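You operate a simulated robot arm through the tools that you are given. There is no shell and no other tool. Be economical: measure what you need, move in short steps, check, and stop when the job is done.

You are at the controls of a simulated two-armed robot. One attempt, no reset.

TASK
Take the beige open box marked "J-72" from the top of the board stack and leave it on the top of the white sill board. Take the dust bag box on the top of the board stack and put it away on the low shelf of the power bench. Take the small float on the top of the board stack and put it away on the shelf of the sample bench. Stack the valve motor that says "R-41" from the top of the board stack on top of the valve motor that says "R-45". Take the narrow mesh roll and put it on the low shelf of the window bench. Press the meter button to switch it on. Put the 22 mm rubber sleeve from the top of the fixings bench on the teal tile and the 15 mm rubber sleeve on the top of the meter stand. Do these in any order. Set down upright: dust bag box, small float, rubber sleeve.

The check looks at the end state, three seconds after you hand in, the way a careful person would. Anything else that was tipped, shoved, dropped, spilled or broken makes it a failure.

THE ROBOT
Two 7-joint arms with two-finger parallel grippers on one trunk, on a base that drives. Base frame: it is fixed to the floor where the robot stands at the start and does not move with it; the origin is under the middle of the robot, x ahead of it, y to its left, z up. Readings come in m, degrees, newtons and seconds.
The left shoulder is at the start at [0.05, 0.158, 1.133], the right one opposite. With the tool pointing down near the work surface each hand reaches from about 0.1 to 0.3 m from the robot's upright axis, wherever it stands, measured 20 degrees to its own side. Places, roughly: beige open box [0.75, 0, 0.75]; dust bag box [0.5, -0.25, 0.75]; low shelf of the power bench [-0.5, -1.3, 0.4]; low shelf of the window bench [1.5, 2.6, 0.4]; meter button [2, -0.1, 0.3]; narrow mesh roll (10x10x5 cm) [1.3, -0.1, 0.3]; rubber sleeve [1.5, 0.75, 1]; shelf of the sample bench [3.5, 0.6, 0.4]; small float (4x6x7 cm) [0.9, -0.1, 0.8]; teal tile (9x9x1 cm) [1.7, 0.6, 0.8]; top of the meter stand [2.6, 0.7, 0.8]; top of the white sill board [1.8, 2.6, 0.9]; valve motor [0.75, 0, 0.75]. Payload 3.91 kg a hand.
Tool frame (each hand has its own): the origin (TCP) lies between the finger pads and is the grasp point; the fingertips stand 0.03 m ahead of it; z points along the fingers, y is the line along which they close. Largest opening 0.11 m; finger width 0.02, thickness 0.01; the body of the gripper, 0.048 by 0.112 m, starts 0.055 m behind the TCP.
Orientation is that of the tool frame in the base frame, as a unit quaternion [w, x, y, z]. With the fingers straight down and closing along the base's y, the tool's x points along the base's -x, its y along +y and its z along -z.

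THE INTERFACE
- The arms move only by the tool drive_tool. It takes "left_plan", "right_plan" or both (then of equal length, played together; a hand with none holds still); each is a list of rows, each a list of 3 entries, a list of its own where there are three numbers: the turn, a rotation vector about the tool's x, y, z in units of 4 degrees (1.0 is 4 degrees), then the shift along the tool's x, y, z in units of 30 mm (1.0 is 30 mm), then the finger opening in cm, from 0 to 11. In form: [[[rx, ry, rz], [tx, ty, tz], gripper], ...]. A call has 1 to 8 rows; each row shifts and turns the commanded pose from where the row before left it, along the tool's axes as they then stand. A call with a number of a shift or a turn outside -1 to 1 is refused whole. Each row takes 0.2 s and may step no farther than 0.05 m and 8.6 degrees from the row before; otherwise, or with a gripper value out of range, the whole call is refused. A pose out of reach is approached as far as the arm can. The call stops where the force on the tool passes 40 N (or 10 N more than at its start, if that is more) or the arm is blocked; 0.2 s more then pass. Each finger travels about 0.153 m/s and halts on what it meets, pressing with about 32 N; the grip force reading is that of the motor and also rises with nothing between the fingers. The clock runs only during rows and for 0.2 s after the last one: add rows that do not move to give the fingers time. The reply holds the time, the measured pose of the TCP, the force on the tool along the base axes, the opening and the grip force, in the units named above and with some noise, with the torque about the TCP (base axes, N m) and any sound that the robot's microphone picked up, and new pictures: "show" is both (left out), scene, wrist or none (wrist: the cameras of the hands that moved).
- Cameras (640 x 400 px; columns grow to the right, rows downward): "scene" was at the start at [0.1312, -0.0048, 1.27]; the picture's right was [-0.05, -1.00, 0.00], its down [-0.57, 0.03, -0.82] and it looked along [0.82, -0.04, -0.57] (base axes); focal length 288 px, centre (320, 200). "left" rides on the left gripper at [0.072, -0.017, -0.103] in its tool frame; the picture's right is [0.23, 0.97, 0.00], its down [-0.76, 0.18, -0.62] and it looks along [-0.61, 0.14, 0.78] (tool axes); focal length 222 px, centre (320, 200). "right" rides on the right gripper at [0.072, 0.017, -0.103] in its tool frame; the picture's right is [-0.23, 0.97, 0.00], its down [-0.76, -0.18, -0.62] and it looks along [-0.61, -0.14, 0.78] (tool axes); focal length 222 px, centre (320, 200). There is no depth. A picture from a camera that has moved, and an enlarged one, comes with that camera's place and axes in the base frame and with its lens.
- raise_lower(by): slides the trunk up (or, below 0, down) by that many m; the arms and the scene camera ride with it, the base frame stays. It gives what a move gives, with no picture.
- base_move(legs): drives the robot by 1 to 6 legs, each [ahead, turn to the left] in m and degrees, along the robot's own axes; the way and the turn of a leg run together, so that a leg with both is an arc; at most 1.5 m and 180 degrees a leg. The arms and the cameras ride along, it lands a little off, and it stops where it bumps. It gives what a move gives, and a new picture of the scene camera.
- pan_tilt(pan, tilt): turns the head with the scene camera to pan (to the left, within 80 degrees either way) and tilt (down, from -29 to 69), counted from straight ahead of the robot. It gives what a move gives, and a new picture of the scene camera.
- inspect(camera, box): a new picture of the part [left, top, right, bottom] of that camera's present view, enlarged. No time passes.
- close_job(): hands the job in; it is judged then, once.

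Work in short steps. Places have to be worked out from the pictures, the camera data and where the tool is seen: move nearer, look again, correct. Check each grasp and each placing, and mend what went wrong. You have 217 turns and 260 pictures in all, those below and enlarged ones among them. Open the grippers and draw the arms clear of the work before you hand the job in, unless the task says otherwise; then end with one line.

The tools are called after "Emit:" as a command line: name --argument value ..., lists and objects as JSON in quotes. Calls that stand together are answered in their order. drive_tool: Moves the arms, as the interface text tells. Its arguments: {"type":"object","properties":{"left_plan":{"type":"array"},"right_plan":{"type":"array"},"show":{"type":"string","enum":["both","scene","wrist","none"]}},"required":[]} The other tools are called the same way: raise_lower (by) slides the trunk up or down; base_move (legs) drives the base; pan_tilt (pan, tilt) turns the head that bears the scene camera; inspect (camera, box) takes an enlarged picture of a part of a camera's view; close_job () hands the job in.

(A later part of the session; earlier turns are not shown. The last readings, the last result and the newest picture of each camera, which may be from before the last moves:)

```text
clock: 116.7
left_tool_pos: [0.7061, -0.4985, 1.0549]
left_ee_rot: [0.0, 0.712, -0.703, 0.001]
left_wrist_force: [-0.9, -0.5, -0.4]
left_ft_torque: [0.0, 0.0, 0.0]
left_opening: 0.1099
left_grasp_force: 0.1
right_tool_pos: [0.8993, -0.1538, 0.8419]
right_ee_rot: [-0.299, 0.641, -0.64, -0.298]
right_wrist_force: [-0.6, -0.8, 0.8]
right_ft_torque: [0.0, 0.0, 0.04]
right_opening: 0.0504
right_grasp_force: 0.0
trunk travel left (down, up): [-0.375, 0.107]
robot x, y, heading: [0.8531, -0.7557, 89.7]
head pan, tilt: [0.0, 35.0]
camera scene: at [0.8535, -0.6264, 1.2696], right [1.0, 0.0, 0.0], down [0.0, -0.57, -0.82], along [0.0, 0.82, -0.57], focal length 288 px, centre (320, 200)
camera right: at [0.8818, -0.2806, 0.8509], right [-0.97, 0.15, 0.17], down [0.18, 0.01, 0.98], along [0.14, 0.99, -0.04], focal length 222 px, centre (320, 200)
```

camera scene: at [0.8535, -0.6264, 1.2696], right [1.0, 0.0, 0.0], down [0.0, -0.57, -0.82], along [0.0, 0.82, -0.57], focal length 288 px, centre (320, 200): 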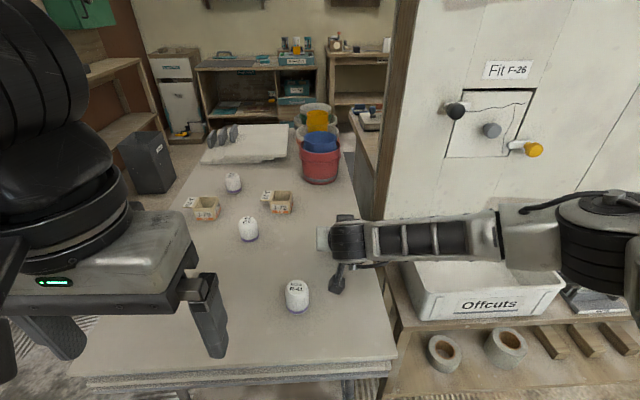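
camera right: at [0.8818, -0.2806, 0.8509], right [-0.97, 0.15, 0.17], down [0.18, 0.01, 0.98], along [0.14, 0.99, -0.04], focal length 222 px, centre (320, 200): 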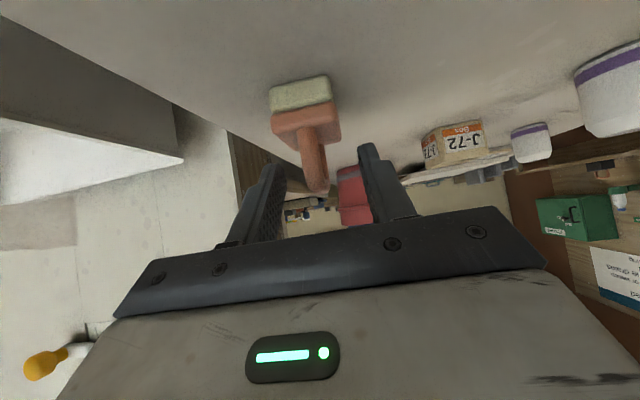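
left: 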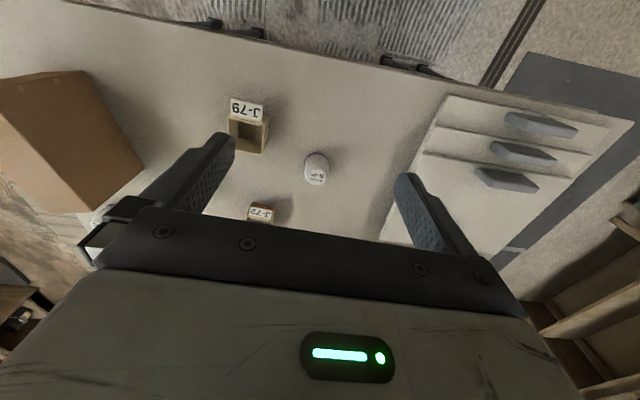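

Handle is between the pads. I lower 4 mm and close.

Emit:
drive_tool --right_plan '[[[0, 0, 0], [0.1, 0, 0.09], 5], [[0, 0, 0], [0, 0, 0], 0], [[0, 0, 0], [0, 0, 0], 0], [[0, 0, 0], [0, 0, 0], 0]]' --show "none"

Emit:
drive_tool --right_plan '[[[0, 0, 0], [-0.3, 0, -0.3], 0], [[0, 0, 0], [-0.6, 0, -0.6], 0], [[0, 0, 0], [-0.6, 0, -0.6], 0], [[0, 0, 0], [-0.6, 0, -0.6], 0], [[0, 0, 0], [-0.6, 0, -0.6], 0], [[0, 0, 0], [-0.6, 0, -0.6], 0], [[0, 0, 0], [-0.6, 0, -0.6], 0], [[0, 0, 0], [0, 0, 0], 0]]' --show "both"

```text
clock: 117.7
left_tool_pos: [0.7061, -0.4987, 1.0554]
left_ee_rot: [0.001, 0.711, -0.703, 0.001]
left_wrist_force: [-0.1, 1.3, 0.0]
left_ft_torque: [-0.01, 0.0, -0.01]
left_opening: 0.11
left_grasp_force: 0.1
right_tool_pos: [0.8983, -0.1534, 0.8378]
right_ee_rot: [-0.299, 0.641, -0.641, -0.298]
right_wrist_force: [1.1, -0.2, 1.0]
right_ft_torque: [0.04, -0.01, -0.01]
right_opening: 0.0102
right_grasp_force: 31.6
trunk travel left (down, up): [-0.375, 0.107]
robot x, y, heading: [0.8537, -0.756, 90.2]
head pan, tilt: [0.0, 35.0]
```

```text
clock: 119.5
left_tool_pos: [0.7065, -0.5003, 1.0546]
left_ee_rot: [0.001, 0.711, -0.703, 0.0]
left_wrist_force: [-0.5, -0.2, 0.0]
left_ft_torque: [0.01, 0.01, -0.02]
left_opening: 0.1101
left_grasp_force: 0.1
right_tool_pos: [0.8992, -0.167, 1.0023]
right_ee_rot: [0.3, -0.641, 0.641, 0.297]
right_wrist_force: [-0.1, 0.3, -0.1]
right_ft_torque: [0.02, 0.0, -0.03]
right_opening: 0.0101
right_grasp_force: 32.2
trunk travel left (down, up): [-0.375, 0.107]
robot x, y, heading: [0.8509, -0.7527, 89.9]
head pan, tilt: [0.0, 35.0]
camera scene: at [0.8535, -0.6264, 1.2695], right [1.0, 0.0, 0.0], down [0.0, -0.57, -0.82], along [0.0, 0.82, -0.57], focal length 288 px, centre (320, 200)
camera right: at [0.8818, -0.295, 1.0123], right [-0.97, 0.15, 0.17], down [0.17, 0.01, 0.98], along [0.14, 0.99, -0.04], focal length 222 px, centre (320, 200)
```

scene: 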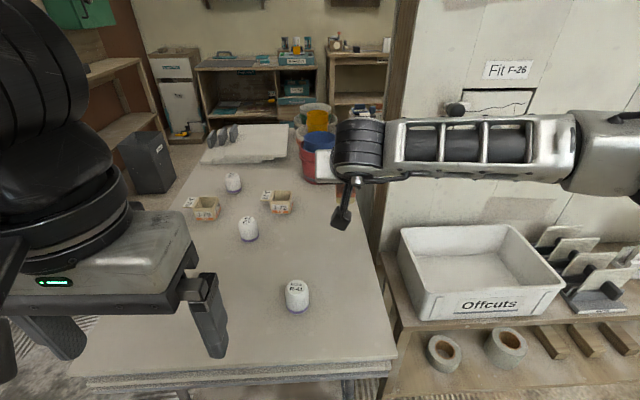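
right: 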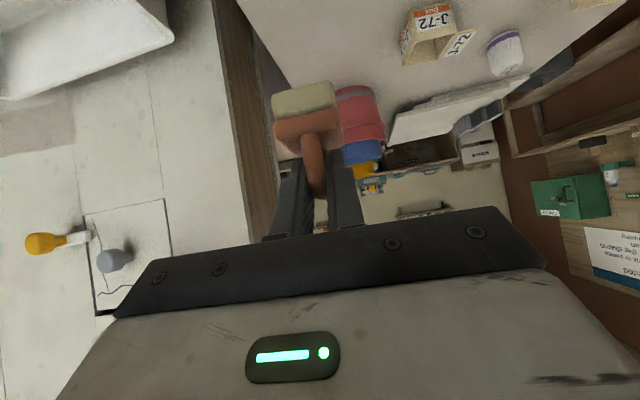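

Float secured. I move the right hand aside to the right, then bring the left hand above R‑41.

Emit:
drive_tool --right_plan '[[[0, 0, 0], [-0.2, -1, -0.2], 0], [[0, 0, 0], [-0.2, -1, -0.2], 0], [[0, 0, 0], [-0.2, -1, -0.2], 0], [[0, 0, 0], [-0.2, -1, -0.2], 0]]' --show "none"

Emit:
drive_tool --left_plan '[[[0, 0, 0], [-0.95, -0.43, 0], 9], [[0, 0, 0], [-0.95, -0.43, 0], 9], [[0, 0, 0], [-0.95, -0.43, 0], 9], [[0, 0, 0], [-0.95, -0.43, 0], 9], [[0, 0, 0], [-0.95, -0.43, 0], 9], [[0, 0, 0], [-0.95, -0.43, 0], 9], [[0, 0, 0], [-0.95, -0.43, 0], 9], [[0, 0, 0], [-0.95, -0.43, 0], 9]]' --show "both"

```text
clock: 120.5
left_tool_pos: [0.7061, -0.4992, 1.0548]
left_ee_rot: [0.0, 0.711, -0.704, 0.001]
left_wrist_force: [-0.4, -0.7, 0.1]
left_ft_torque: [0.02, 0.03, -0.01]
left_opening: 0.11
left_grasp_force: 0.0
right_tool_pos: [1.0216, -0.1692, 1.0388]
right_ee_rot: [0.299, -0.641, 0.641, 0.297]
right_wrist_force: [0.5, -0.4, -0.6]
right_ft_torque: [-0.05, 0.0, -0.01]
right_opening: 0.01
right_grasp_force: 31.3
trunk travel left (down, up): [-0.375, 0.107]
robot x, y, heading: [0.8513, -0.7563, 89.9]
head pan, tilt: [0.0, 35.0]
```

```text
clock: 122.3
left_tool_pos: [0.8097, -0.2698, 1.0537]
left_ee_rot: [0.001, 0.71, -0.704, 0.001]
left_wrist_force: [0.2, -0.6, -0.1]
left_ft_torque: [0.03, -0.01, 0.0]
left_opening: 0.0898
left_grasp_force: 0.1
right_tool_pos: [1.02, -0.1676, 1.0389]
right_ee_rot: [0.299, -0.641, 0.642, 0.297]
right_wrist_force: [0.3, -0.5, 0.0]
right_ft_torque: [0.01, -0.01, 0.04]
right_opening: 0.0101
right_grasp_force: 32.1
trunk travel left (down, up): [-0.375, 0.107]
robot x, y, heading: [0.8517, -0.7533, 89.9]
head pan, tilt: [0.0, 35.0]
camera scene: at [0.8538, -0.6262, 1.2695], right [1.0, 0.0, 0.0], down [0.0, -0.57, -0.82], along [0.0, 0.82, -0.57], focal length 288 px, centre (320, 200)
camera left: at [0.8271, -0.3428, 1.1571], right [-0.97, -0.24, 0.0], down [-0.18, 0.76, 0.62], along [-0.15, 0.6, -0.78], focal length 222 px, centre (320, 200)
```

scene: 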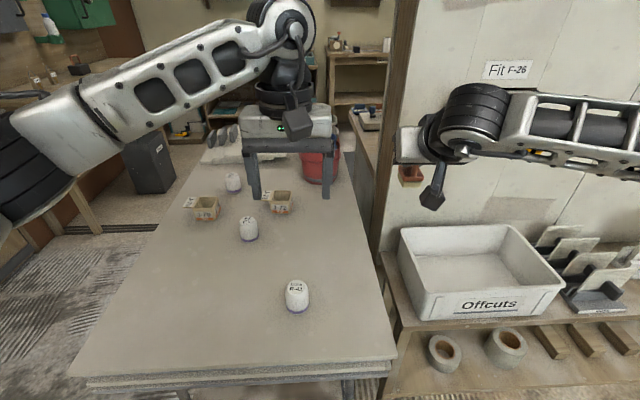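
left: 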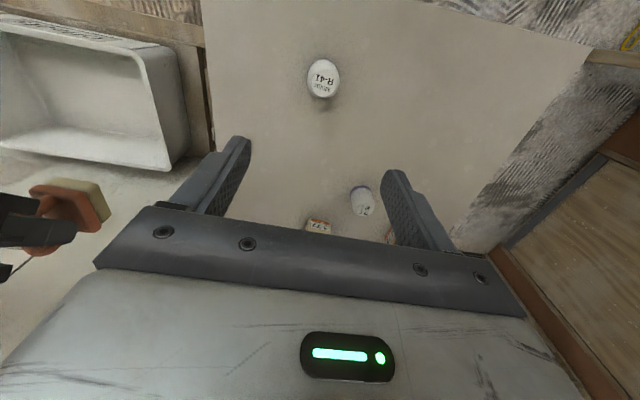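

R‑41 reads ≈(0.808, −0.281). I descend partway with a small correction and look again.

Emit:
drive_tool --left_plan '[[[0, 0, 0], [0.1, 0, 0.9], 9], [[0, 0, 0], [0.1, 0, 0.9], 9], [[0, 0, 0], [0.1, 0, 0.9], 9], [[0, 0, 0], [0, 0, 0.9], 9], [[0, 0, 0], [0, 0, 0.6], 8]]' --show "wrist"

```text
clock: 123.5
left_tool_pos: [0.8072, -0.279, 0.9284]
left_ee_rot: [0.0, 0.711, -0.703, 0.001]
left_wrist_force: [-0.3, 0.1, -0.5]
left_ft_torque: [0.02, -0.01, 0.02]
left_opening: 0.08
left_grasp_force: 0.0
right_tool_pos: [1.0193, -0.1694, 1.0382]
right_ee_rot: [0.299, -0.641, 0.641, 0.297]
right_wrist_force: [-0.1, 0.1, -0.8]
right_ft_torque: [0.0, 0.0, 0.01]
right_opening: 0.0101
right_grasp_force: 32.2
trunk travel left (down, up): [-0.375, 0.107]
robot x, y, heading: [0.8494, -0.7555, 90.3]
head pan, tilt: [0.0, 35.0]
camera left: at [0.8251, -0.3513, 1.0309], right [-0.97, -0.24, 0.0], down [-0.19, 0.76, 0.62], along [-0.15, 0.6, -0.78], focal length 222 px, centre (320, 200)
```

left: 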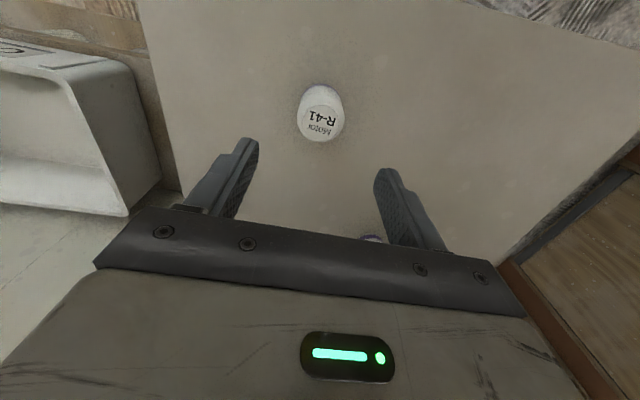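

R‑41 centre ≈(0.808, −0.283). I descend to z≈0.822 and close gently.

Emit:
drive_tool --left_plan '[[[0, 0, 0], [0.13, 0, 0.9], 8], [[0, 0, 0], [0, 0, 0.9], 8], [[0, 0, 0], [0, 0, 0.9], 8], [[0, 0, 0], [0, 0, 0.8], 8], [[0, 0, 0], [0, 0, 0], 4], [[0, 0, 0], [0, 0, 0], 3], [[0, 0, 0], [0, 0, 0], 3]]' --show "both"

```text
clock: 125.1
left_tool_pos: [0.8067, -0.2826, 0.8258]
left_ee_rot: [0.002, 0.711, -0.704, 0.001]
left_wrist_force: [0.2, -0.4, 0.5]
left_ft_torque: [0.03, -0.04, 0.01]
left_opening: 0.043
left_grasp_force: 31.9
right_tool_pos: [1.0184, -0.1692, 1.0383]
right_ee_rot: [-0.299, 0.642, -0.641, -0.298]
right_wrist_force: [0.6, 0.4, -0.4]
right_ft_torque: [-0.04, -0.02, -0.01]
right_opening: 0.0098
right_grasp_force: 32.3
trunk travel left (down, up): [-0.375, 0.107]
robot x, y, heading: [0.8464, -0.7574, 90.1]
head pan, tilt: [0.0, 35.0]
camera scene: at [0.8535, -0.6263, 1.2695], right [1.0, 0.0, 0.0], down [0.0, -0.57, -0.82], along [0.0, 0.82, -0.57], focal length 288 px, centre (320, 200)
camera left: at [0.8246, -0.356, 0.9279], right [-0.97, -0.24, 0.0], down [-0.19, 0.76, 0.62], along [-0.15, 0.6, -0.78], focal length 222 px, centre (320, 200)
```

scene: 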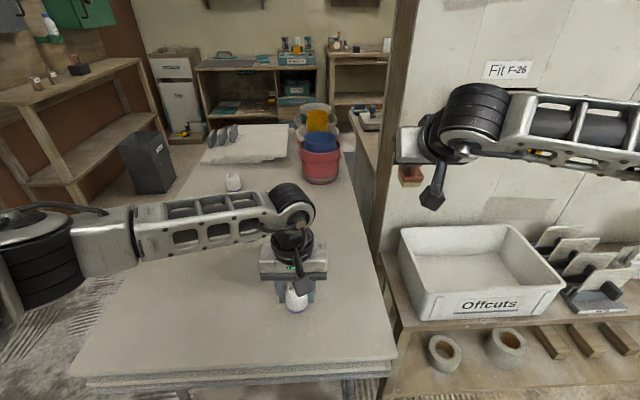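
left: 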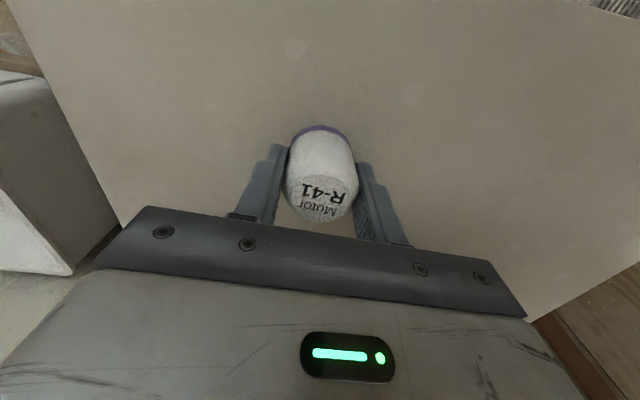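

R‑41 gripped (4.3 cm). I lift it and pull both hands back toward the body.

Emit:
drive_tool --left_plan '[[[0, 0, 0], [0, 0, -0.5], 3], [[0, 0, 0], [0, 0, -0.9], 3], [[0, 0, 0], [0, 0, -0.9], 3], [[0, 0, 0], [0.9, 0, -0.9], 3], [[0, 0, 0], [0.9, 0, -0.9], 3], [[0, 0, 0], [0.9, 0, -0.9], 3], [[0, 0, 0], [0.9, 0, -0.9], 3], [[0, 0, 0], [0.9, 0, -0.9], 3]]' --right_plan '[[[0, 0, 0], [0.4, 0, -0.48], 0], [[0, 0, 0], [0.4, 0, -0.48], 0], [[0, 0, 0], [0.4, 0, -0.48], 0], [[0, 0, 0], [0.4, 0, -0.48], 0], [[0, 0, 0], [0.4, 0, -0.48], 0], [[0, 0, 0], [0.4, 0, -0.48], 0], [[0, 0, 0], [0.4, 0, -0.48], 0], [[0, 0, 0], [0.4, 0, -0.48], 0]]' --show "none"

Emit:
base_move --legs '[[-0.2, 0], [0, 90], [0.55, 0]]'

```text
clock: 126.9
left_tool_pos: [0.8071, -0.42, 1.0279]
left_ee_rot: [0.0, 0.711, -0.703, 0.001]
left_wrist_force: [-0.5, 0.4, -0.7]
left_ft_torque: [-0.03, -0.03, 0.0]
left_opening: 0.0431
left_grasp_force: 31.7
right_tool_pos: [1.0195, -0.3211, 1.0362]
right_ee_rot: [0.299, -0.641, 0.641, 0.298]
right_wrist_force: [-0.3, 0.3, 0.2]
right_ft_torque: [-0.04, 0.0, -0.01]
right_opening: 0.0101
right_grasp_force: 32.2
trunk travel left (down, up): [-0.375, 0.107]
robot x, y, heading: [0.8504, -0.7518, 90.0]
head pan, tilt: [0.0, 35.0]
```

```text
clock: 135.1
left_tool_pos: [-0.0338, -0.9985, 1.0272]
left_ee_rot: [0.0, 1.0, 0.006, 0.001]
left_wrist_force: [-0.3, -0.1, -1.0]
left_ft_torque: [-0.02, -0.01, 0.0]
left_opening: 0.0428
left_grasp_force: 31.9
right_tool_pos: [-0.1316, -0.7858, 1.037]
right_ee_rot: [-0.001, 0.906, 0.001, -0.422]
right_wrist_force: [-0.4, -0.2, 0.1]
right_ft_torque: [-0.01, -0.03, -0.01]
right_opening: 0.0104
right_grasp_force: 32.4
trunk travel left (down, up): [-0.375, 0.107]
robot x, y, heading: [0.3028, -0.9554, -179.9]
head pan, tilt: [0.0, 35.0]
camera scene: at [0.1765, -0.9545, 1.2695], right [0.0, 1.0, 0.0], down [0.57, 0.0, -0.82], along [-0.82, 0.0, -0.57], focal length 288 px, centre (320, 200)
```

scene: 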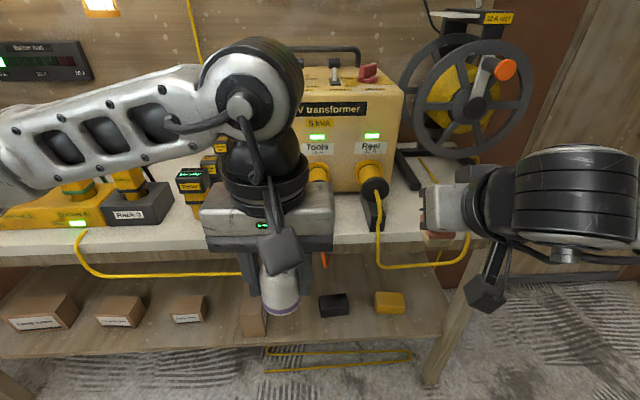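

Now turn to pass between the table corner and the bench, then face the table front.

Emit:
base_move --legs '[[0, -72.5], [0.95, 0]]'

```text
clock: 143.2
left_tool_pos: [-0.129, 0.2579, 1.0269]
left_ee_rot: [0.001, 0.809, -0.588, 0.0]
left_wrist_force: [0.7, -0.2, -0.8]
left_ft_torque: [-0.02, -0.01, -0.01]
left_opening: 0.0429
left_grasp_force: 32.3
right_tool_pos: [0.0431, 0.4153, 1.0367]
right_ee_rot: [-0.251, 0.731, -0.536, -0.339]
right_wrist_force: [-0.3, 0.4, -0.3]
right_ft_torque: [-0.02, -0.02, -0.01]
right_opening: 0.0103
right_grasp_force: 32.0
trunk travel left (down, up): [-0.375, 0.107]
robot x, y, heading: [0.0097, -0.0474, 107.3]
head pan, tilt: [0.0, 35.0]
camera scene: at [-0.0223, 0.0729, 1.2695], right [0.95, 0.3, 0.0], down [0.17, -0.55, -0.82], along [-0.24, 0.78, -0.57], focal length 288 px, centre (320, 200)
```

scene: 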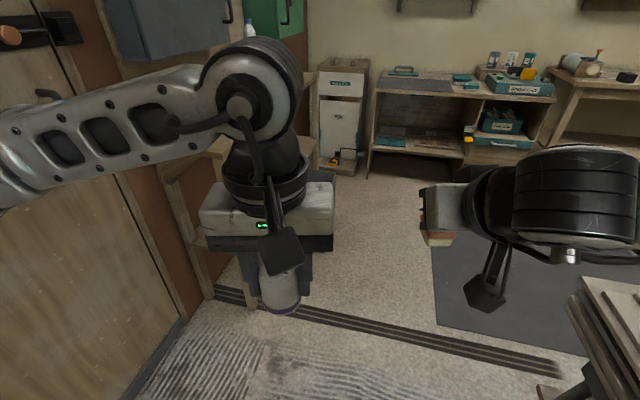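

Clear. I turn to face the table and approach.

Emit:
base_move --legs '[[0, -107], [0.13, 0]]'

Emit:
pan_tilt --pan 0 --tilt 50

```text
clock: 148.9
left_tool_pos: [0.4758, 0.0089, 1.0269]
left_ee_rot: [-0.002, -0.019, 1.0, 0.0]
left_wrist_force: [-0.2, 0.9, -0.3]
left_ft_torque: [0.0, 0.03, 0.03]
left_opening: 0.0427
left_grasp_force: 32.0
right_tool_pos: [0.5809, -0.2008, 1.0368]
right_ee_rot: [0.422, -0.014, 0.907, 0.005]
right_wrist_force: [1.0, 0.4, -1.1]
right_ft_torque: [-0.02, -0.01, 0.03]
right_opening: 0.01
right_grasp_force: 32.2
trunk travel left (down, up): [-0.375, 0.107]
robot x, y, heading: [0.144, -0.0439, 1.8]
head pan, tilt: [0.0, 35.0]
camera scene: at [0.2733, -0.0419, 1.2694], right [0.03, -1.0, 0.0], down [-0.57, -0.02, -0.82], along [0.82, 0.02, -0.57], focal length 288 px, centre (320, 200)
```

scene: 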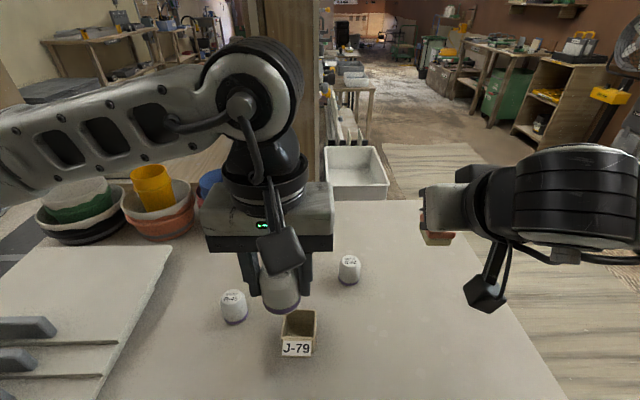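

```text
clock: 149.7
left_tool_pos: [0.4752, 0.0095, 1.0282]
left_ee_rot: [-0.002, -0.021, 1.0, 0.001]
left_wrist_force: [0.5, -0.6, -0.8]
left_ft_torque: [-0.05, 0.02, 0.03]
left_opening: 0.0428
left_grasp_force: 31.7
right_tool_pos: [0.5801, -0.2007, 1.0364]
right_ee_rot: [0.422, -0.013, 0.907, 0.005]
right_wrist_force: [-0.3, -0.3, -1.2]
right_ft_torque: [0.02, 0.0, -0.01]
right_opening: 0.0105
right_grasp_force: 32.1
trunk travel left (down, up): [-0.375, 0.107]
robot x, y, heading: [0.1416, -0.0459, 1.7]
head pan, tilt: [0.0, 50.0]
camera scene: at [0.2617, -0.0422, 1.2479], right [0.03, -1.0, 0.0], down [-0.77, -0.02, -0.64], along [0.64, 0.02, -0.77], focal length 288 px, centre (320, 200)
```

scene: 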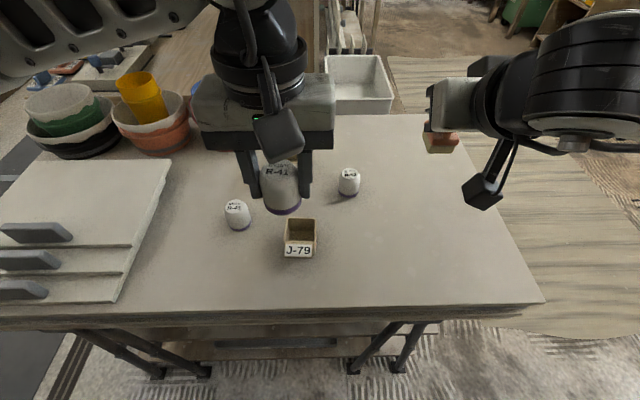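

I enlarge to locate R‑45 precisely.

Emit:
inspect --camera "scene" --box '[200, 180, 328, 260]'

```text
5.00 times, centred on (264, 220) of scene
camera zoom: at [0.2617, -0.0422, 1.2479], right [0.03, -1.0, 0.0], down [-0.77, -0.02, -0.64], along [0.64, 0.02, -0.77], focal length 1442 px, centre (600, 100)
```

zoom: 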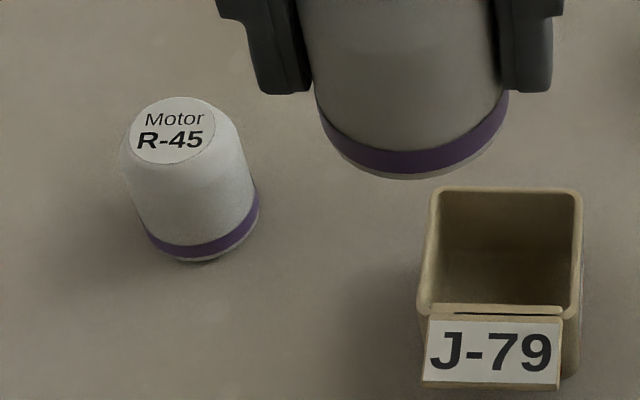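

R‑45 ≈(0.589, 0.129). I move the left hand closer for a wrist view refinement.

Emit:
drive_tool --left_plan '[[[0, 0, 0], [-0.6, 0.85, 0.8], 3], [[0, 0, 0], [-0.6, 0.85, 0.8], 3], [[0, 0, 0], [-0.6, 0.5, 0.8], 3]]' --show "wrist"

```text
clock: 150.4
left_tool_pos: [0.526, 0.0767, 0.9554]
left_ee_rot: [-0.001, -0.019, 1.0, 0.0]
left_wrist_force: [0.2, -0.1, -1.0]
left_ft_torque: [-0.05, -0.01, 0.0]
left_opening: 0.0427
left_grasp_force: 32.1
right_tool_pos: [0.5798, -0.2017, 1.0368]
right_ee_rot: [0.422, -0.014, 0.906, 0.005]
right_wrist_force: [1.1, -0.2, -0.6]
right_ft_torque: [0.02, -0.01, -0.02]
right_opening: 0.0103
right_grasp_force: 31.9
trunk travel left (down, up): [-0.375, 0.107]
robot x, y, heading: [0.1398, -0.0446, 1.6]
head pan, tilt: [0.0, 50.0]
camera left: at [0.4543, 0.0564, 1.0597], right [-0.27, 0.96, 0.0], down [0.76, 0.21, 0.62], along [0.6, 0.16, -0.78], focal length 222 px, centre (320, 200)
```

left: 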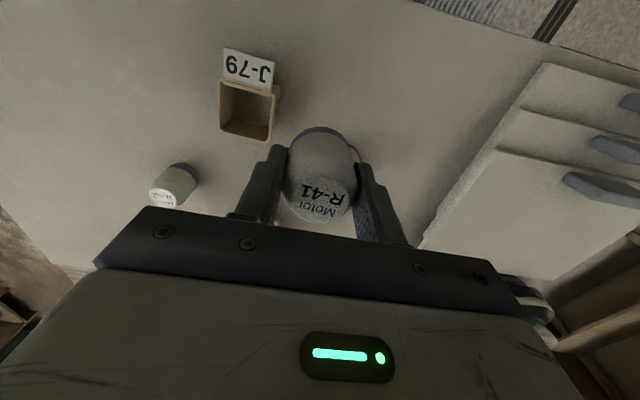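

R‑45 is hidden behind the held motor. I shift sideways for a clear view.

Emit:
drive_tool --left_plan '[[[0, 0, 0], [0, -0.9, 0], 3], [[0, 0, 0], [0, -0.9, 0], 3], [[0, 0, 0], [0, 0, 0], 3]]' --show "wrist"

Emit:
inspect --camera "left" --box '[220, 60, 460, 210]'

```text
clock: 151.2
left_tool_pos: [0.5299, 0.0226, 0.9569]
left_ee_rot: [-0.001, -0.019, 1.0, 0.0]
left_wrist_force: [-0.4, 0.4, -1.0]
left_ft_torque: [0.01, 0.0, 0.02]
left_opening: 0.0425
left_grasp_force: 31.4
right_tool_pos: [0.5812, -0.2008, 1.0375]
right_ee_rot: [0.423, -0.014, 0.906, 0.005]
right_wrist_force: [0.5, -0.4, -0.8]
right_ft_torque: [0.0, 0.0, 0.01]
right_opening: 0.0104
right_grasp_force: 31.9
trunk travel left (down, up): [-0.375, 0.107]
robot x, y, heading: [0.1379, -0.0462, 1.8]
head pan, tilt: [0.0, 50.0]
camera left: at [0.4587, 0.002, 1.0599], right [-0.27, 0.96, 0.0], down [0.76, 0.21, 0.62], along [0.6, 0.17, -0.78], focal length 222 px, centre (320, 200)
```

left: 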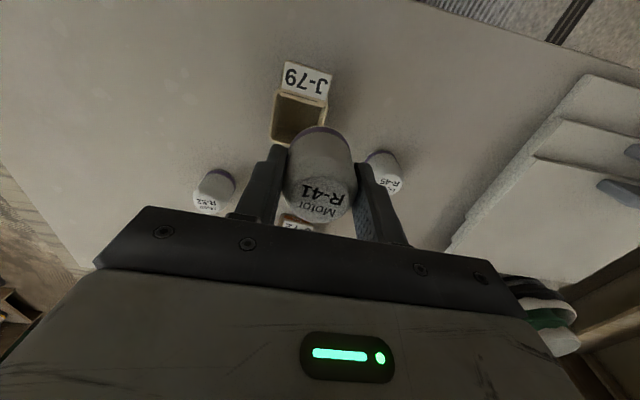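

```text
2.67 times, centred on (340, 135) of left
camera zoom: at [0.4587, 0.002, 1.0599], right [-0.27, 0.96, 0.0], down [0.76, 0.21, 0.62], along [0.6, 0.17, -0.78], focal length 592 px, centre (267, 373)
```

zoom: 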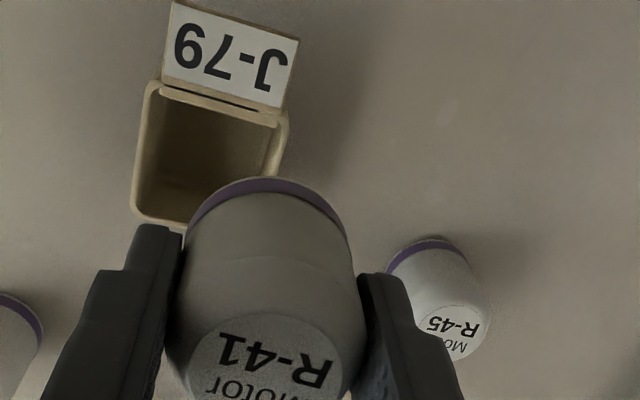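

R‑45 ≈(0.588, 0.129); the held motor sits ~6 mm forward of the TCP. I move above R‑45.

Emit:
drive_tool --left_plan '[[[0, 0, 0], [-0.475, 0.86, 0], 3], [[0, 0, 0], [-0.475, 0.86, 0], 3], [[0, 0, 0], [-0.475, 0.86, 0], 3], [[0, 0, 0], [-0.475, 0.86, 0], 3], [[0, 0, 0], [0, 0, 0.8], 3], [[0, 0, 0], [0, 0, 0.8], 3], [[0, 0, 0], [0, 0, 0], 3]]' --show "none"

Emit:
inspect --camera "scene" --box '[180, 120, 340, 240]'

```text
clock: 152.8
left_tool_pos: [0.581, 0.1281, 0.9074]
left_ee_rot: [-0.001, -0.02, 1.0, 0.0]
left_wrist_force: [0.0, 0.5, -1.1]
left_ft_torque: [0.01, 0.01, -0.01]
left_opening: 0.0428
left_grasp_force: 32.1
right_tool_pos: [0.5789, -0.202, 1.0361]
right_ee_rot: [0.422, -0.014, 0.907, 0.005]
right_wrist_force: [-0.1, 0.0, -0.3]
right_ft_torque: [0.02, 0.03, 0.01]
right_opening: 0.0104
right_grasp_force: 31.9
trunk travel left (down, up): [-0.375, 0.107]
robot x, y, heading: [0.1416, -0.0448, 1.7]
head pan, tilt: [0.0, 50.0]
```

```text
3.33 times, centred on (260, 180) of scene
camera zoom: at [0.2616, -0.0422, 1.2478], right [0.03, -1.0, 0.0], down [-0.77, -0.02, -0.64], along [0.64, 0.02, -0.77], focal length 961 px, centre (520, 267)
```

zoom: 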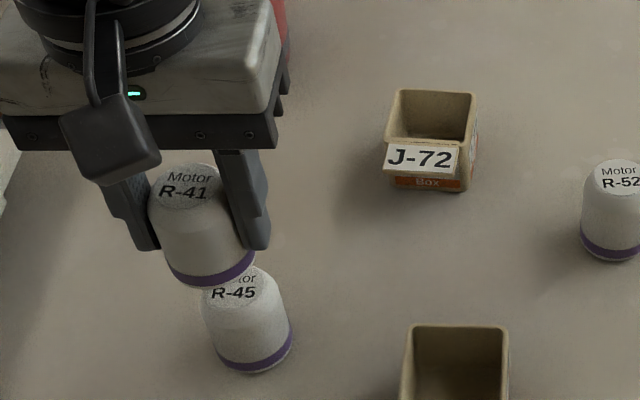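

R‑41 is about 5 mm left of R‑45's axis in this view; x matches. I correct and descend slowly.

Emit:
drive_tool --left_plan '[[[0, 0, 0], [0, -0.17, 0], 3], [[0, 0, 0], [0, 0, 0.35], 3], [[0, 0, 0], [0, 0, 0.35], 3], [[0, 0, 0], [0, 0, 0], 3]]' --show "none"

Emit:
inspect --camera "scene" --box '[190, 140, 310, 240]'

```text
clock: 153.8
left_tool_pos: [0.5806, 0.1229, 0.8867]
left_ee_rot: [-0.001, -0.02, 1.0, 0.001]
left_wrist_force: [0.0, -0.2, -0.5]
left_ft_torque: [0.01, -0.02, 0.03]
left_opening: 0.0426
left_grasp_force: 31.4
right_tool_pos: [0.5796, -0.2025, 1.0365]
right_ee_rot: [0.422, -0.015, 0.906, 0.006]
right_wrist_force: [-0.5, 0.5, -0.6]
right_ft_torque: [0.01, 0.04, -0.03]
right_opening: 0.0102
right_grasp_force: 32.4
trunk travel left (down, up): [-0.375, 0.107]
robot x, y, heading: [0.1429, -0.0482, 1.8]
head pan, tilt: [0.0, 50.0]
```

```text
4.00 times, centred on (250, 190) of scene
camera zoom: at [0.2616, -0.0422, 1.2478], right [0.03, -1.0, 0.0], down [-0.77, -0.02, -0.64], along [0.64, 0.02, -0.77], focal length 1153 px, centre (600, 240)
```

zoom: 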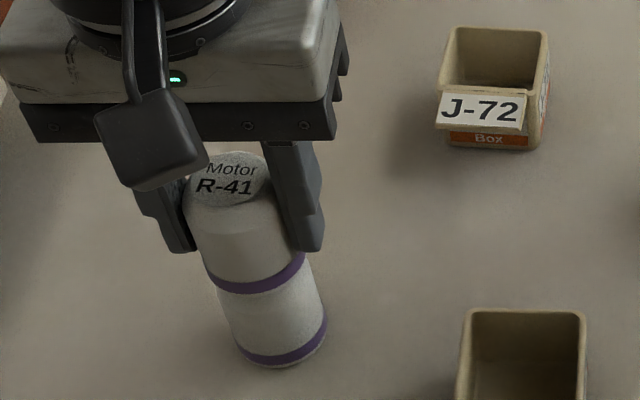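

Well aligned. I lower in 3 mm steps watching force.

Emit:
drive_tool --left_plan '[[[0, 0, 0], [0, 0, 0.1], 3], [[0, 0, 0], [0, 0, 0.1], 3], [[0, 0, 0], [0, 0, 0.1], 3], [[0, 0, 0], [0, 0, 0], 3]]' --show "none"

```text
clock: 154.8
left_tool_pos: [0.5819, 0.1222, 0.8804]
left_ee_rot: [0.001, -0.02, 1.0, 0.001]
left_wrist_force: [-4.3, 2.0, 20.0]
left_ft_torque: [0.31, 0.2, 0.11]
left_opening: 0.0428
left_grasp_force: 31.6
right_tool_pos: [0.5788, -0.2011, 1.0377]
right_ee_rot: [0.422, -0.013, 0.906, 0.005]
right_wrist_force: [-0.7, -0.7, 0.3]
right_ft_torque: [0.0, -0.03, 0.0]
right_opening: 0.0105
right_grasp_force: 32.0
trunk travel left (down, up): [-0.375, 0.107]
robot x, y, heading: [0.1422, -0.0442, 1.6]
head pan, tilt: [0.0, 50.0]
```

Contact at z≈0.881. I relieve the pressure by 2.5 mm, then open slightly and withdraw upward.

Emit:
drive_tool --left_plan '[[[0, 0, 0], [0, 0, -0.08], 3], [[0, 0, 0], [0, 0, 0], 3]]' --show "none"

Emit:
drive_tool --left_plan '[[[0, 0, 0], [0, 0, 0], 5], [[0, 0, 0], [0, 0, 0], 7], [[0, 0, 0], [0, 0, 0], 7], [[0, 0, 0], [0, 0, -0.4], 7], [[0, 0, 0], [0, 0, -0.8], 7], [[0, 0, 0], [0, 0, -0.9], 7], [[0, 0, 0], [0, 0, -0.9], 7], [[0, 0, 0], [0, 0, -0.9], 9]]' --show "scene"

```text
clock: 155.4
left_tool_pos: [0.5805, 0.122, 0.8786]
left_ee_rot: [-0.001, -0.021, 1.0, 0.0]
left_wrist_force: [1.0, 0.2, 3.1]
left_ft_torque: [0.01, -0.14, 0.02]
left_opening: 0.0427
left_grasp_force: 32.3
right_tool_pos: [0.5805, -0.2016, 1.0358]
right_ee_rot: [0.422, -0.013, 0.907, 0.004]
right_wrist_force: [-0.3, 0.1, -0.5]
right_ft_torque: [0.01, 0.02, 0.01]
right_opening: 0.0104
right_grasp_force: 32.2
trunk travel left (down, up): [-0.375, 0.107]
robot x, y, heading: [0.1409, -0.0479, 1.3]
head pan, tilt: [0.0, 50.0]
```

```text
clock: 157.2
left_tool_pos: [0.5824, 0.1255, 0.9993]
left_ee_rot: [-0.001, -0.019, 1.0, 0.0]
left_wrist_force: [-0.2, -0.4, -0.2]
left_ft_torque: [0.0, -0.04, 0.05]
left_opening: 0.0901
left_grasp_force: 0.1
right_tool_pos: [0.5797, -0.202, 1.0365]
right_ee_rot: [0.422, -0.014, 0.907, 0.006]
right_wrist_force: [-0.5, -0.5, -1.2]
right_ft_torque: [0.0, -0.01, -0.02]
right_opening: 0.0103
right_grasp_force: 32.8
trunk travel left (down, up): [-0.375, 0.107]
robot x, y, heading: [0.1417, -0.0468, 1.8]
head pan, tilt: [0.0, 50.0]
camera scene: at [0.2615, -0.0423, 1.2478], right [0.03, -1.0, 0.0], down [-0.77, -0.02, -0.64], along [0.64, 0.02, -0.77], focal length 288 px, centre (320, 200)
```

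scene: 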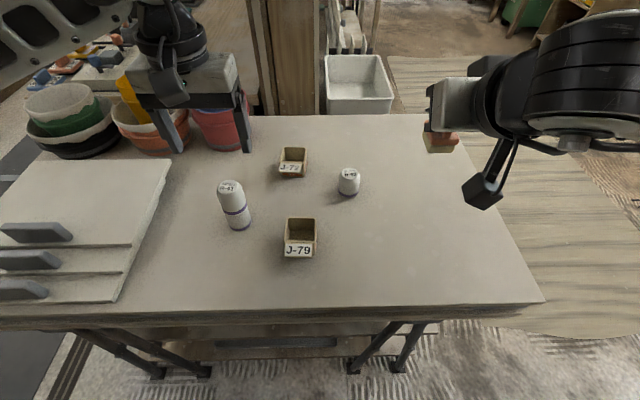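

R‑41 stands on R‑45. Next, J‑72: I move the left hand toward it for a wrist view.

Emit:
drive_tool --left_plan '[[[0, 0, 0], [0, -0.8, -0.3], 9], [[0, 0, 0], [-0.8, -0.8, 0], 9], [[0, 0, 0], [-0.9, -0.8, 0], 9], [[0, 0, 0], [-0.9, -0.8, 0], 9], [[0, 0, 0], [-0.9, 0, 0], 9]]' --show "wrist"

```text
clock: 158.4
left_tool_pos: [0.692, 0.0308, 1.0047]
left_ee_rot: [0.0, -0.018, 1.0, 0.001]
left_wrist_force: [-0.2, 0.7, -0.3]
left_ft_torque: [-0.01, 0.01, -0.02]
left_opening: 0.0902
left_grasp_force: 0.0
right_tool_pos: [0.5801, -0.2011, 1.0355]
right_ee_rot: [0.422, -0.013, 0.906, 0.005]
right_wrist_force: [-0.6, -0.3, -0.2]
right_ft_torque: [0.01, 0.03, 0.0]
right_opening: 0.0103
right_grasp_force: 31.7
trunk travel left (down, up): [-0.375, 0.107]
robot x, y, heading: [0.1424, -0.0438, 1.9]
head pan, tilt: [0.0, 50.0]
camera left: at [0.6192, 0.0108, 1.1084], right [-0.26, 0.96, 0.0], down [0.76, 0.21, 0.62], along [0.6, 0.17, -0.78], focal length 222 px, centre (320, 200)
```

left: 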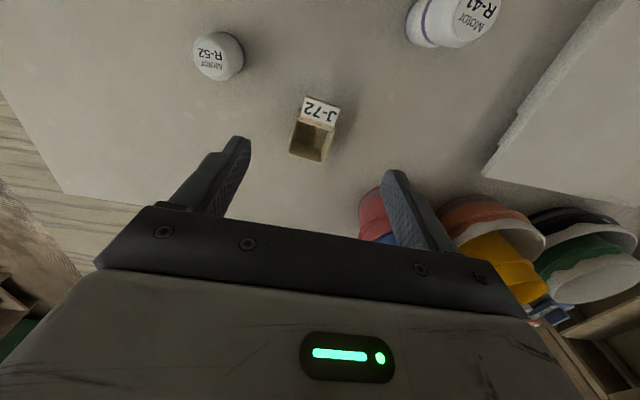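

J‑72 opening centre ≈(0.742, 0.035), yaw ≈5°. I move over it and descend partway.

Emit:
drive_tool --left_plan '[[[0, 0, -0.4], [-0.85, 0.1, 0], 9], [[0, 0, -0.4], [-0.85, 0.1, 0], 9], [[0, 0, 0], [0, 0, 0.9], 9], [[0, 0, 0], [0, 0, 0.9], 9], [[0, 0, 0], [0, 0, 0.9], 9], [[0, 0, 0], [0, 0, 0.7], 9]]' --show "wrist"

```text
clock: 159.8
left_tool_pos: [0.7415, 0.0384, 0.9031]
left_ee_rot: [-0.001, -0.047, 0.999, 0.0]
left_wrist_force: [-0.7, -0.1, -0.2]
left_ft_torque: [0.03, -0.01, -0.01]
left_opening: 0.0899
left_grasp_force: 0.0
right_tool_pos: [0.5802, -0.2012, 1.0363]
right_ee_rot: [0.422, -0.014, 0.906, 0.006]
right_wrist_force: [0.1, 0.5, -0.1]
right_ft_torque: [-0.02, 0.0, 0.02]
right_opening: 0.0103
right_grasp_force: 32.1
trunk travel left (down, up): [-0.375, 0.107]
robot x, y, heading: [0.1452, -0.0423, 1.6]
head pan, tilt: [0.0, 50.0]
camera left: at [0.6713, 0.0151, 1.0063], right [-0.32, 0.95, 0.0], down [0.74, 0.25, 0.62], along [0.59, 0.2, -0.78], focal length 222 px, centre (320, 200)
```

left: 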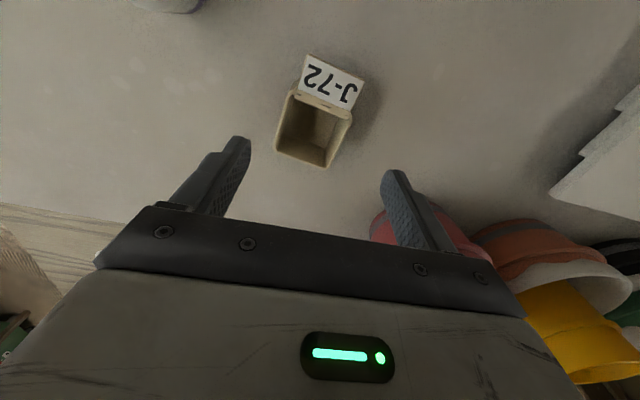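

Box centre ≈(0.744, 0.032), yaw ≈2°. I correct, descend and close.

Emit:
drive_tool --left_plan '[[[0, 0, 0.7], [-0.1, -0.2, 0.7], 9], [[0, 0, 0], [0, 0, 0.8], 9], [[0, 0, 0], [0, 0, 0.8], 9], [[0, 0, 0], [0, 0, 0.6], 9], [[0, 0, 0], [0, 0, 0], 9]]' --show "wrist"

```text
clock: 161.1
left_tool_pos: [0.7414, 0.0356, 0.8258]
left_ee_rot: [-0.001, -0.023, 1.0, 0.001]
left_wrist_force: [1.0, -0.2, 0.1]
left_ft_torque: [-0.01, -0.01, -0.02]
left_opening: 0.0902
left_grasp_force: 0.0
left hand out of reach, approached as far as the arm can: row 4
right_tool_pos: [0.5803, -0.2006, 1.0366]
right_ee_rot: [0.422, -0.014, 0.907, 0.005]
right_wrist_force: [0.1, 0.1, -0.8]
right_ft_torque: [-0.01, -0.02, -0.01]
right_opening: 0.0104
right_grasp_force: 32.0
trunk travel left (down, up): [-0.375, 0.107]
robot x, y, heading: [0.141, -0.0451, 1.9]
head pan, tilt: [0.0, 50.0]
camera left: at [0.6705, 0.0149, 0.9284], right [-0.27, 0.96, 0.0], down [0.75, 0.21, 0.62], along [0.6, 0.17, -0.78], focal length 222 px, centre (320, 200)
```

left: 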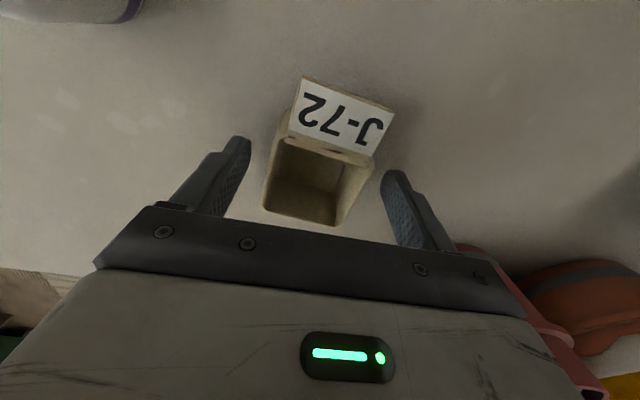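

Arm is at its reach limit; I lower the trunk 11 mm instead, then close.

Emit:
raise_lower --by -0.011

Emit:
drive_tool --left_plan '[[[0, 0, 0], [0, 0, 0], 6], [[0, 0, 0], [0, 0, 0], 4], [[0, 0, 0], [0, 0, 0], 4], [[0, 0, 0], [0, 0, 0], 4]]' --show "wrist"

```text
clock: 161.6
left_tool_pos: [0.742, 0.0353, 0.8143]
left_ee_rot: [-0.002, -0.024, 1.0, 0.0]
left_wrist_force: [0.2, 0.2, 0.3]
left_ft_torque: [0.02, -0.02, 0.02]
left_opening: 0.0902
left_grasp_force: 0.0
right_tool_pos: [0.5799, -0.2011, 1.0257]
right_ee_rot: [0.422, -0.015, 0.906, 0.006]
right_wrist_force: [-0.5, -0.1, -1.1]
right_ft_torque: [0.03, -0.01, 0.0]
right_opening: 0.0102
right_grasp_force: 32.1
trunk travel left (down, up): [-0.364, 0.118]
robot x, y, heading: [0.1394, -0.0457, 1.9]
head pan, tilt: [0.0, 50.0]
```

```text
clock: 162.6
left_tool_pos: [0.7405, 0.0361, 0.8143]
left_ee_rot: [-0.002, -0.024, 1.0, -0.001]
left_wrist_force: [0.3, 1.3, 0.2]
left_ft_torque: [-0.02, 0.02, -0.06]
left_opening: 0.0556
left_grasp_force: 32.6
right_tool_pos: [0.5801, -0.2005, 1.0244]
right_ee_rot: [0.422, -0.014, 0.907, 0.005]
right_wrist_force: [-0.3, -0.3, 0.2]
right_ft_torque: [0.01, 0.01, -0.04]
right_opening: 0.0102
right_grasp_force: 31.9
trunk travel left (down, up): [-0.364, 0.118]
robot x, y, heading: [0.1397, -0.047, 1.7]
head pan, tilt: [0.0, 50.0]
camera left: at [0.6705, 0.0149, 0.9177], right [-0.27, 0.96, 0.0], down [0.75, 0.21, 0.62], along [0.6, 0.17, -0.78], focal length 222 px, centre (320, 200)
```

left: 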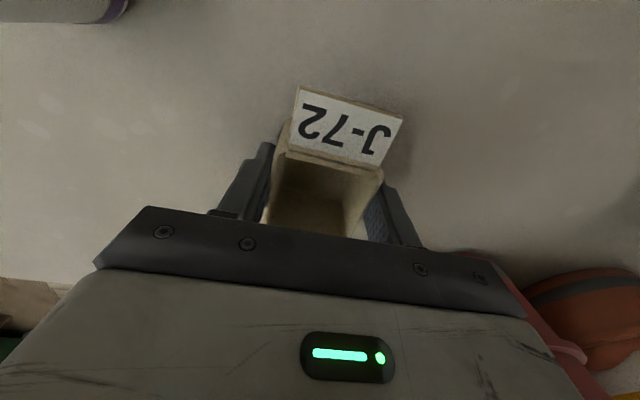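

J‑72 gripped. I lift with the trunk, then raise and retract the hand.

Emit:
raise_lower --by 0.11

Emit:
drive_tool --left_plan '[[[0, 0, 0], [0.2, -0.2, -0.9], 4], [[0, 0, 0], [0.5, -0.2, -0.9], 4], [[0, 0, 0], [0.8, -0.2, -0.9], 4], [[0, 0, 0], [0.9, 0, -0.6], 4], [[0, 0, 0], [0.9, 0, 0], 4], [[0, 0, 0], [0.9, 0.3, 0], 4], [[0, 0, 0], [0.9, 0.5, 0], 4], [[0, 0, 0], [0.9, 0.5, 0], 4]]' --show "scene"

```text
clock: 164.1
left_tool_pos: [0.7415, 0.0361, 0.924]
left_ee_rot: [-0.001, -0.023, 1.0, 0.0]
left_wrist_force: [0.5, 0.6, -1.2]
left_ft_torque: [0.0, 0.0, -0.01]
left_opening: 0.0554
left_grasp_force: 31.9
right_tool_pos: [0.5805, -0.202, 1.1353]
right_ee_rot: [0.422, -0.014, 0.907, 0.005]
right_wrist_force: [0.4, 0.1, -1.5]
right_ft_torque: [0.04, -0.01, 0.02]
right_opening: 0.0104
right_grasp_force: 32.8
trunk travel left (down, up): [-0.474, 0.008]
robot x, y, heading: [0.1424, -0.0441, 1.8]
head pan, tilt: [0.0, 50.0]
```

```text
clock: 165.9
left_tool_pos: [0.5599, 0.0504, 1.0251]
left_ee_rot: [-0.001, -0.024, 1.0, 0.001]
left_wrist_force: [0.5, 0.3, 0.2]
left_ft_torque: [0.03, 0.03, 0.0]
left_opening: 0.0552
left_grasp_force: 32.4
right_tool_pos: [0.5783, -0.2022, 1.1372]
right_ee_rot: [0.422, -0.015, 0.906, 0.006]
right_wrist_force: [0.4, 0.3, 0.3]
right_ft_torque: [0.01, -0.01, 0.01]
right_opening: 0.0102
right_grasp_force: 31.4
trunk travel left (down, up): [-0.474, 0.008]
robot x, y, heading: [0.1426, -0.0479, 1.5]
head pan, tilt: [0.0, 50.0]
camera scene: at [0.2612, -0.0418, 1.3469], right [0.03, -1.0, 0.0], down [-0.77, -0.02, -0.64], along [0.64, 0.02, -0.77], focal length 288 px, centre (320, 200)
```

scene: 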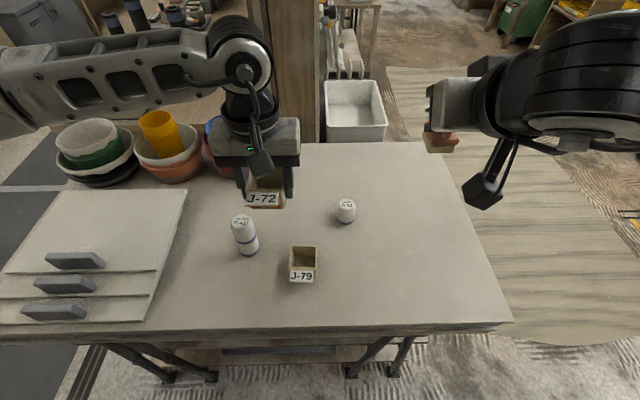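

Both items in hand. I back out, turn left and drive along the clear aisle toward the window bench.

Emit:
base_move --legs '[[-0.15, 0], [0, 89], [1.45, 0]]'

Emit:
pan_tilt --pan -60 --tilt 25

```text
clock: 177.1
left_tool_pos: [-0.1818, 1.6911, 1.0245]
left_ee_rot: [0.001, 0.732, -0.682, 0.0]
left_wrist_force: [-0.5, 0.1, -1.5]
left_ft_torque: [0.02, 0.02, 0.02]
left_opening: 0.0549
left_grasp_force: 32.4
right_tool_pos: [0.0686, 1.7171, 1.1363]
right_ee_rot: [-0.291, 0.658, -0.624, -0.305]
right_wrist_force: [0.1, -0.6, -0.7]
right_ft_torque: [-0.01, 0.04, 0.0]
right_opening: 0.0101
right_grasp_force: 32.0
trunk travel left (down, up): [-0.474, 0.008]
robot x, y, heading: [-0.0746, 1.2748, 94.1]
head pan, tilt: [0.0, 50.0]
stopped in leg 3: the robot was blocked; the commanded pose is now the measured one
camera scene: at [-0.0779, 1.3922, 1.3468], right [1.0, 0.07, 0.0], down [0.05, -0.76, -0.64], along [-0.05, 0.64, -0.77], focal length 288 px, centre (320, 200)
```

scene: 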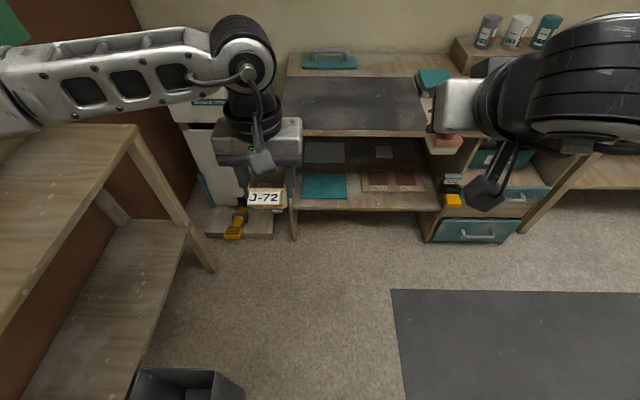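

```text
clock: 178.4
left_tool_pos: [-0.1825, 1.6913, 1.0247]
left_ee_rot: [0.0, 0.732, -0.682, 0.001]
left_wrist_force: [-0.3, -0.8, -0.7]
left_ft_torque: [0.01, 0.01, 0.0]
left_opening: 0.0549
left_grasp_force: 32.2
right_tool_pos: [0.0675, 1.7179, 1.1362]
right_ee_rot: [-0.292, 0.658, -0.624, -0.305]
right_wrist_force: [-0.8, -0.1, -0.5]
right_ft_torque: [-0.02, -0.02, -0.01]
right_opening: 0.0105
right_grasp_force: 32.1
trunk travel left (down, up): [-0.474, 0.008]
robot x, y, heading: [-0.0736, 1.2764, 94.1]
head pan, tilt: [-60.0, 25.0]
camera scene: at [0.0035, 1.3671, 1.3843], right [0.56, -0.83, 0.0], down [-0.35, -0.24, -0.91], along [0.75, 0.51, -0.42], focal length 288 px, centre (320, 200)
```

scene: 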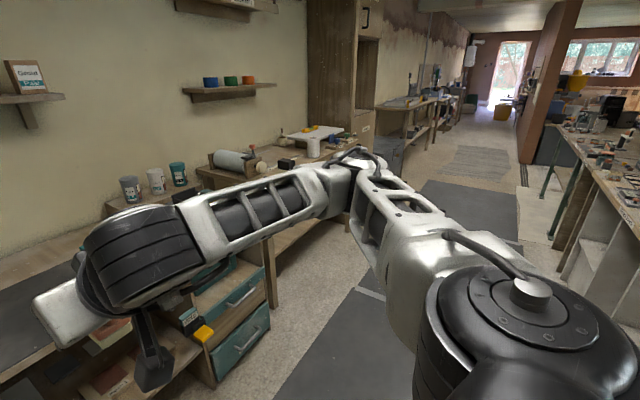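

The base bumped something on the left, perhaps the bin. I check.

Emit:
pan_tilt --pan 50 --tilt 55

```text
clock: 180.2
left_tool_pos: [-0.1819, 1.6916, 1.0254]
left_ee_rot: [0.001, 0.732, -0.681, 0.001]
left_wrist_force: [-0.6, -0.6, -0.9]
left_ft_torque: [-0.02, -0.01, -0.01]
left_opening: 0.0552
left_grasp_force: 32.2
right_tool_pos: [0.0669, 1.7186, 1.1362]
right_ee_rot: [-0.292, 0.658, -0.623, -0.306]
right_wrist_force: [0.5, -0.2, -0.8]
right_ft_torque: [0.03, 0.01, 0.02]
right_opening: 0.0099
right_grasp_force: 32.3
trunk travel left (down, up): [-0.474, 0.008]
robot x, y, heading: [-0.0712, 1.2759, 93.9]
head pan, tilt: [50.0, 55.0]
camera scene: at [-0.1312, 1.3579, 1.3403], right [0.59, 0.81, 0.0], down [0.66, -0.48, -0.57], along [-0.46, 0.34, -0.82], focal length 288 px, centre (320, 200)
```

scene: 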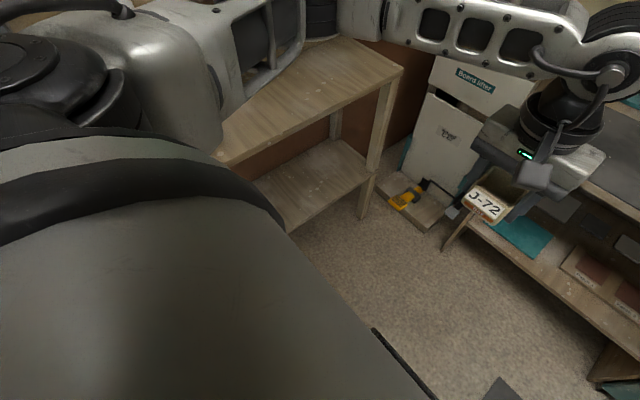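

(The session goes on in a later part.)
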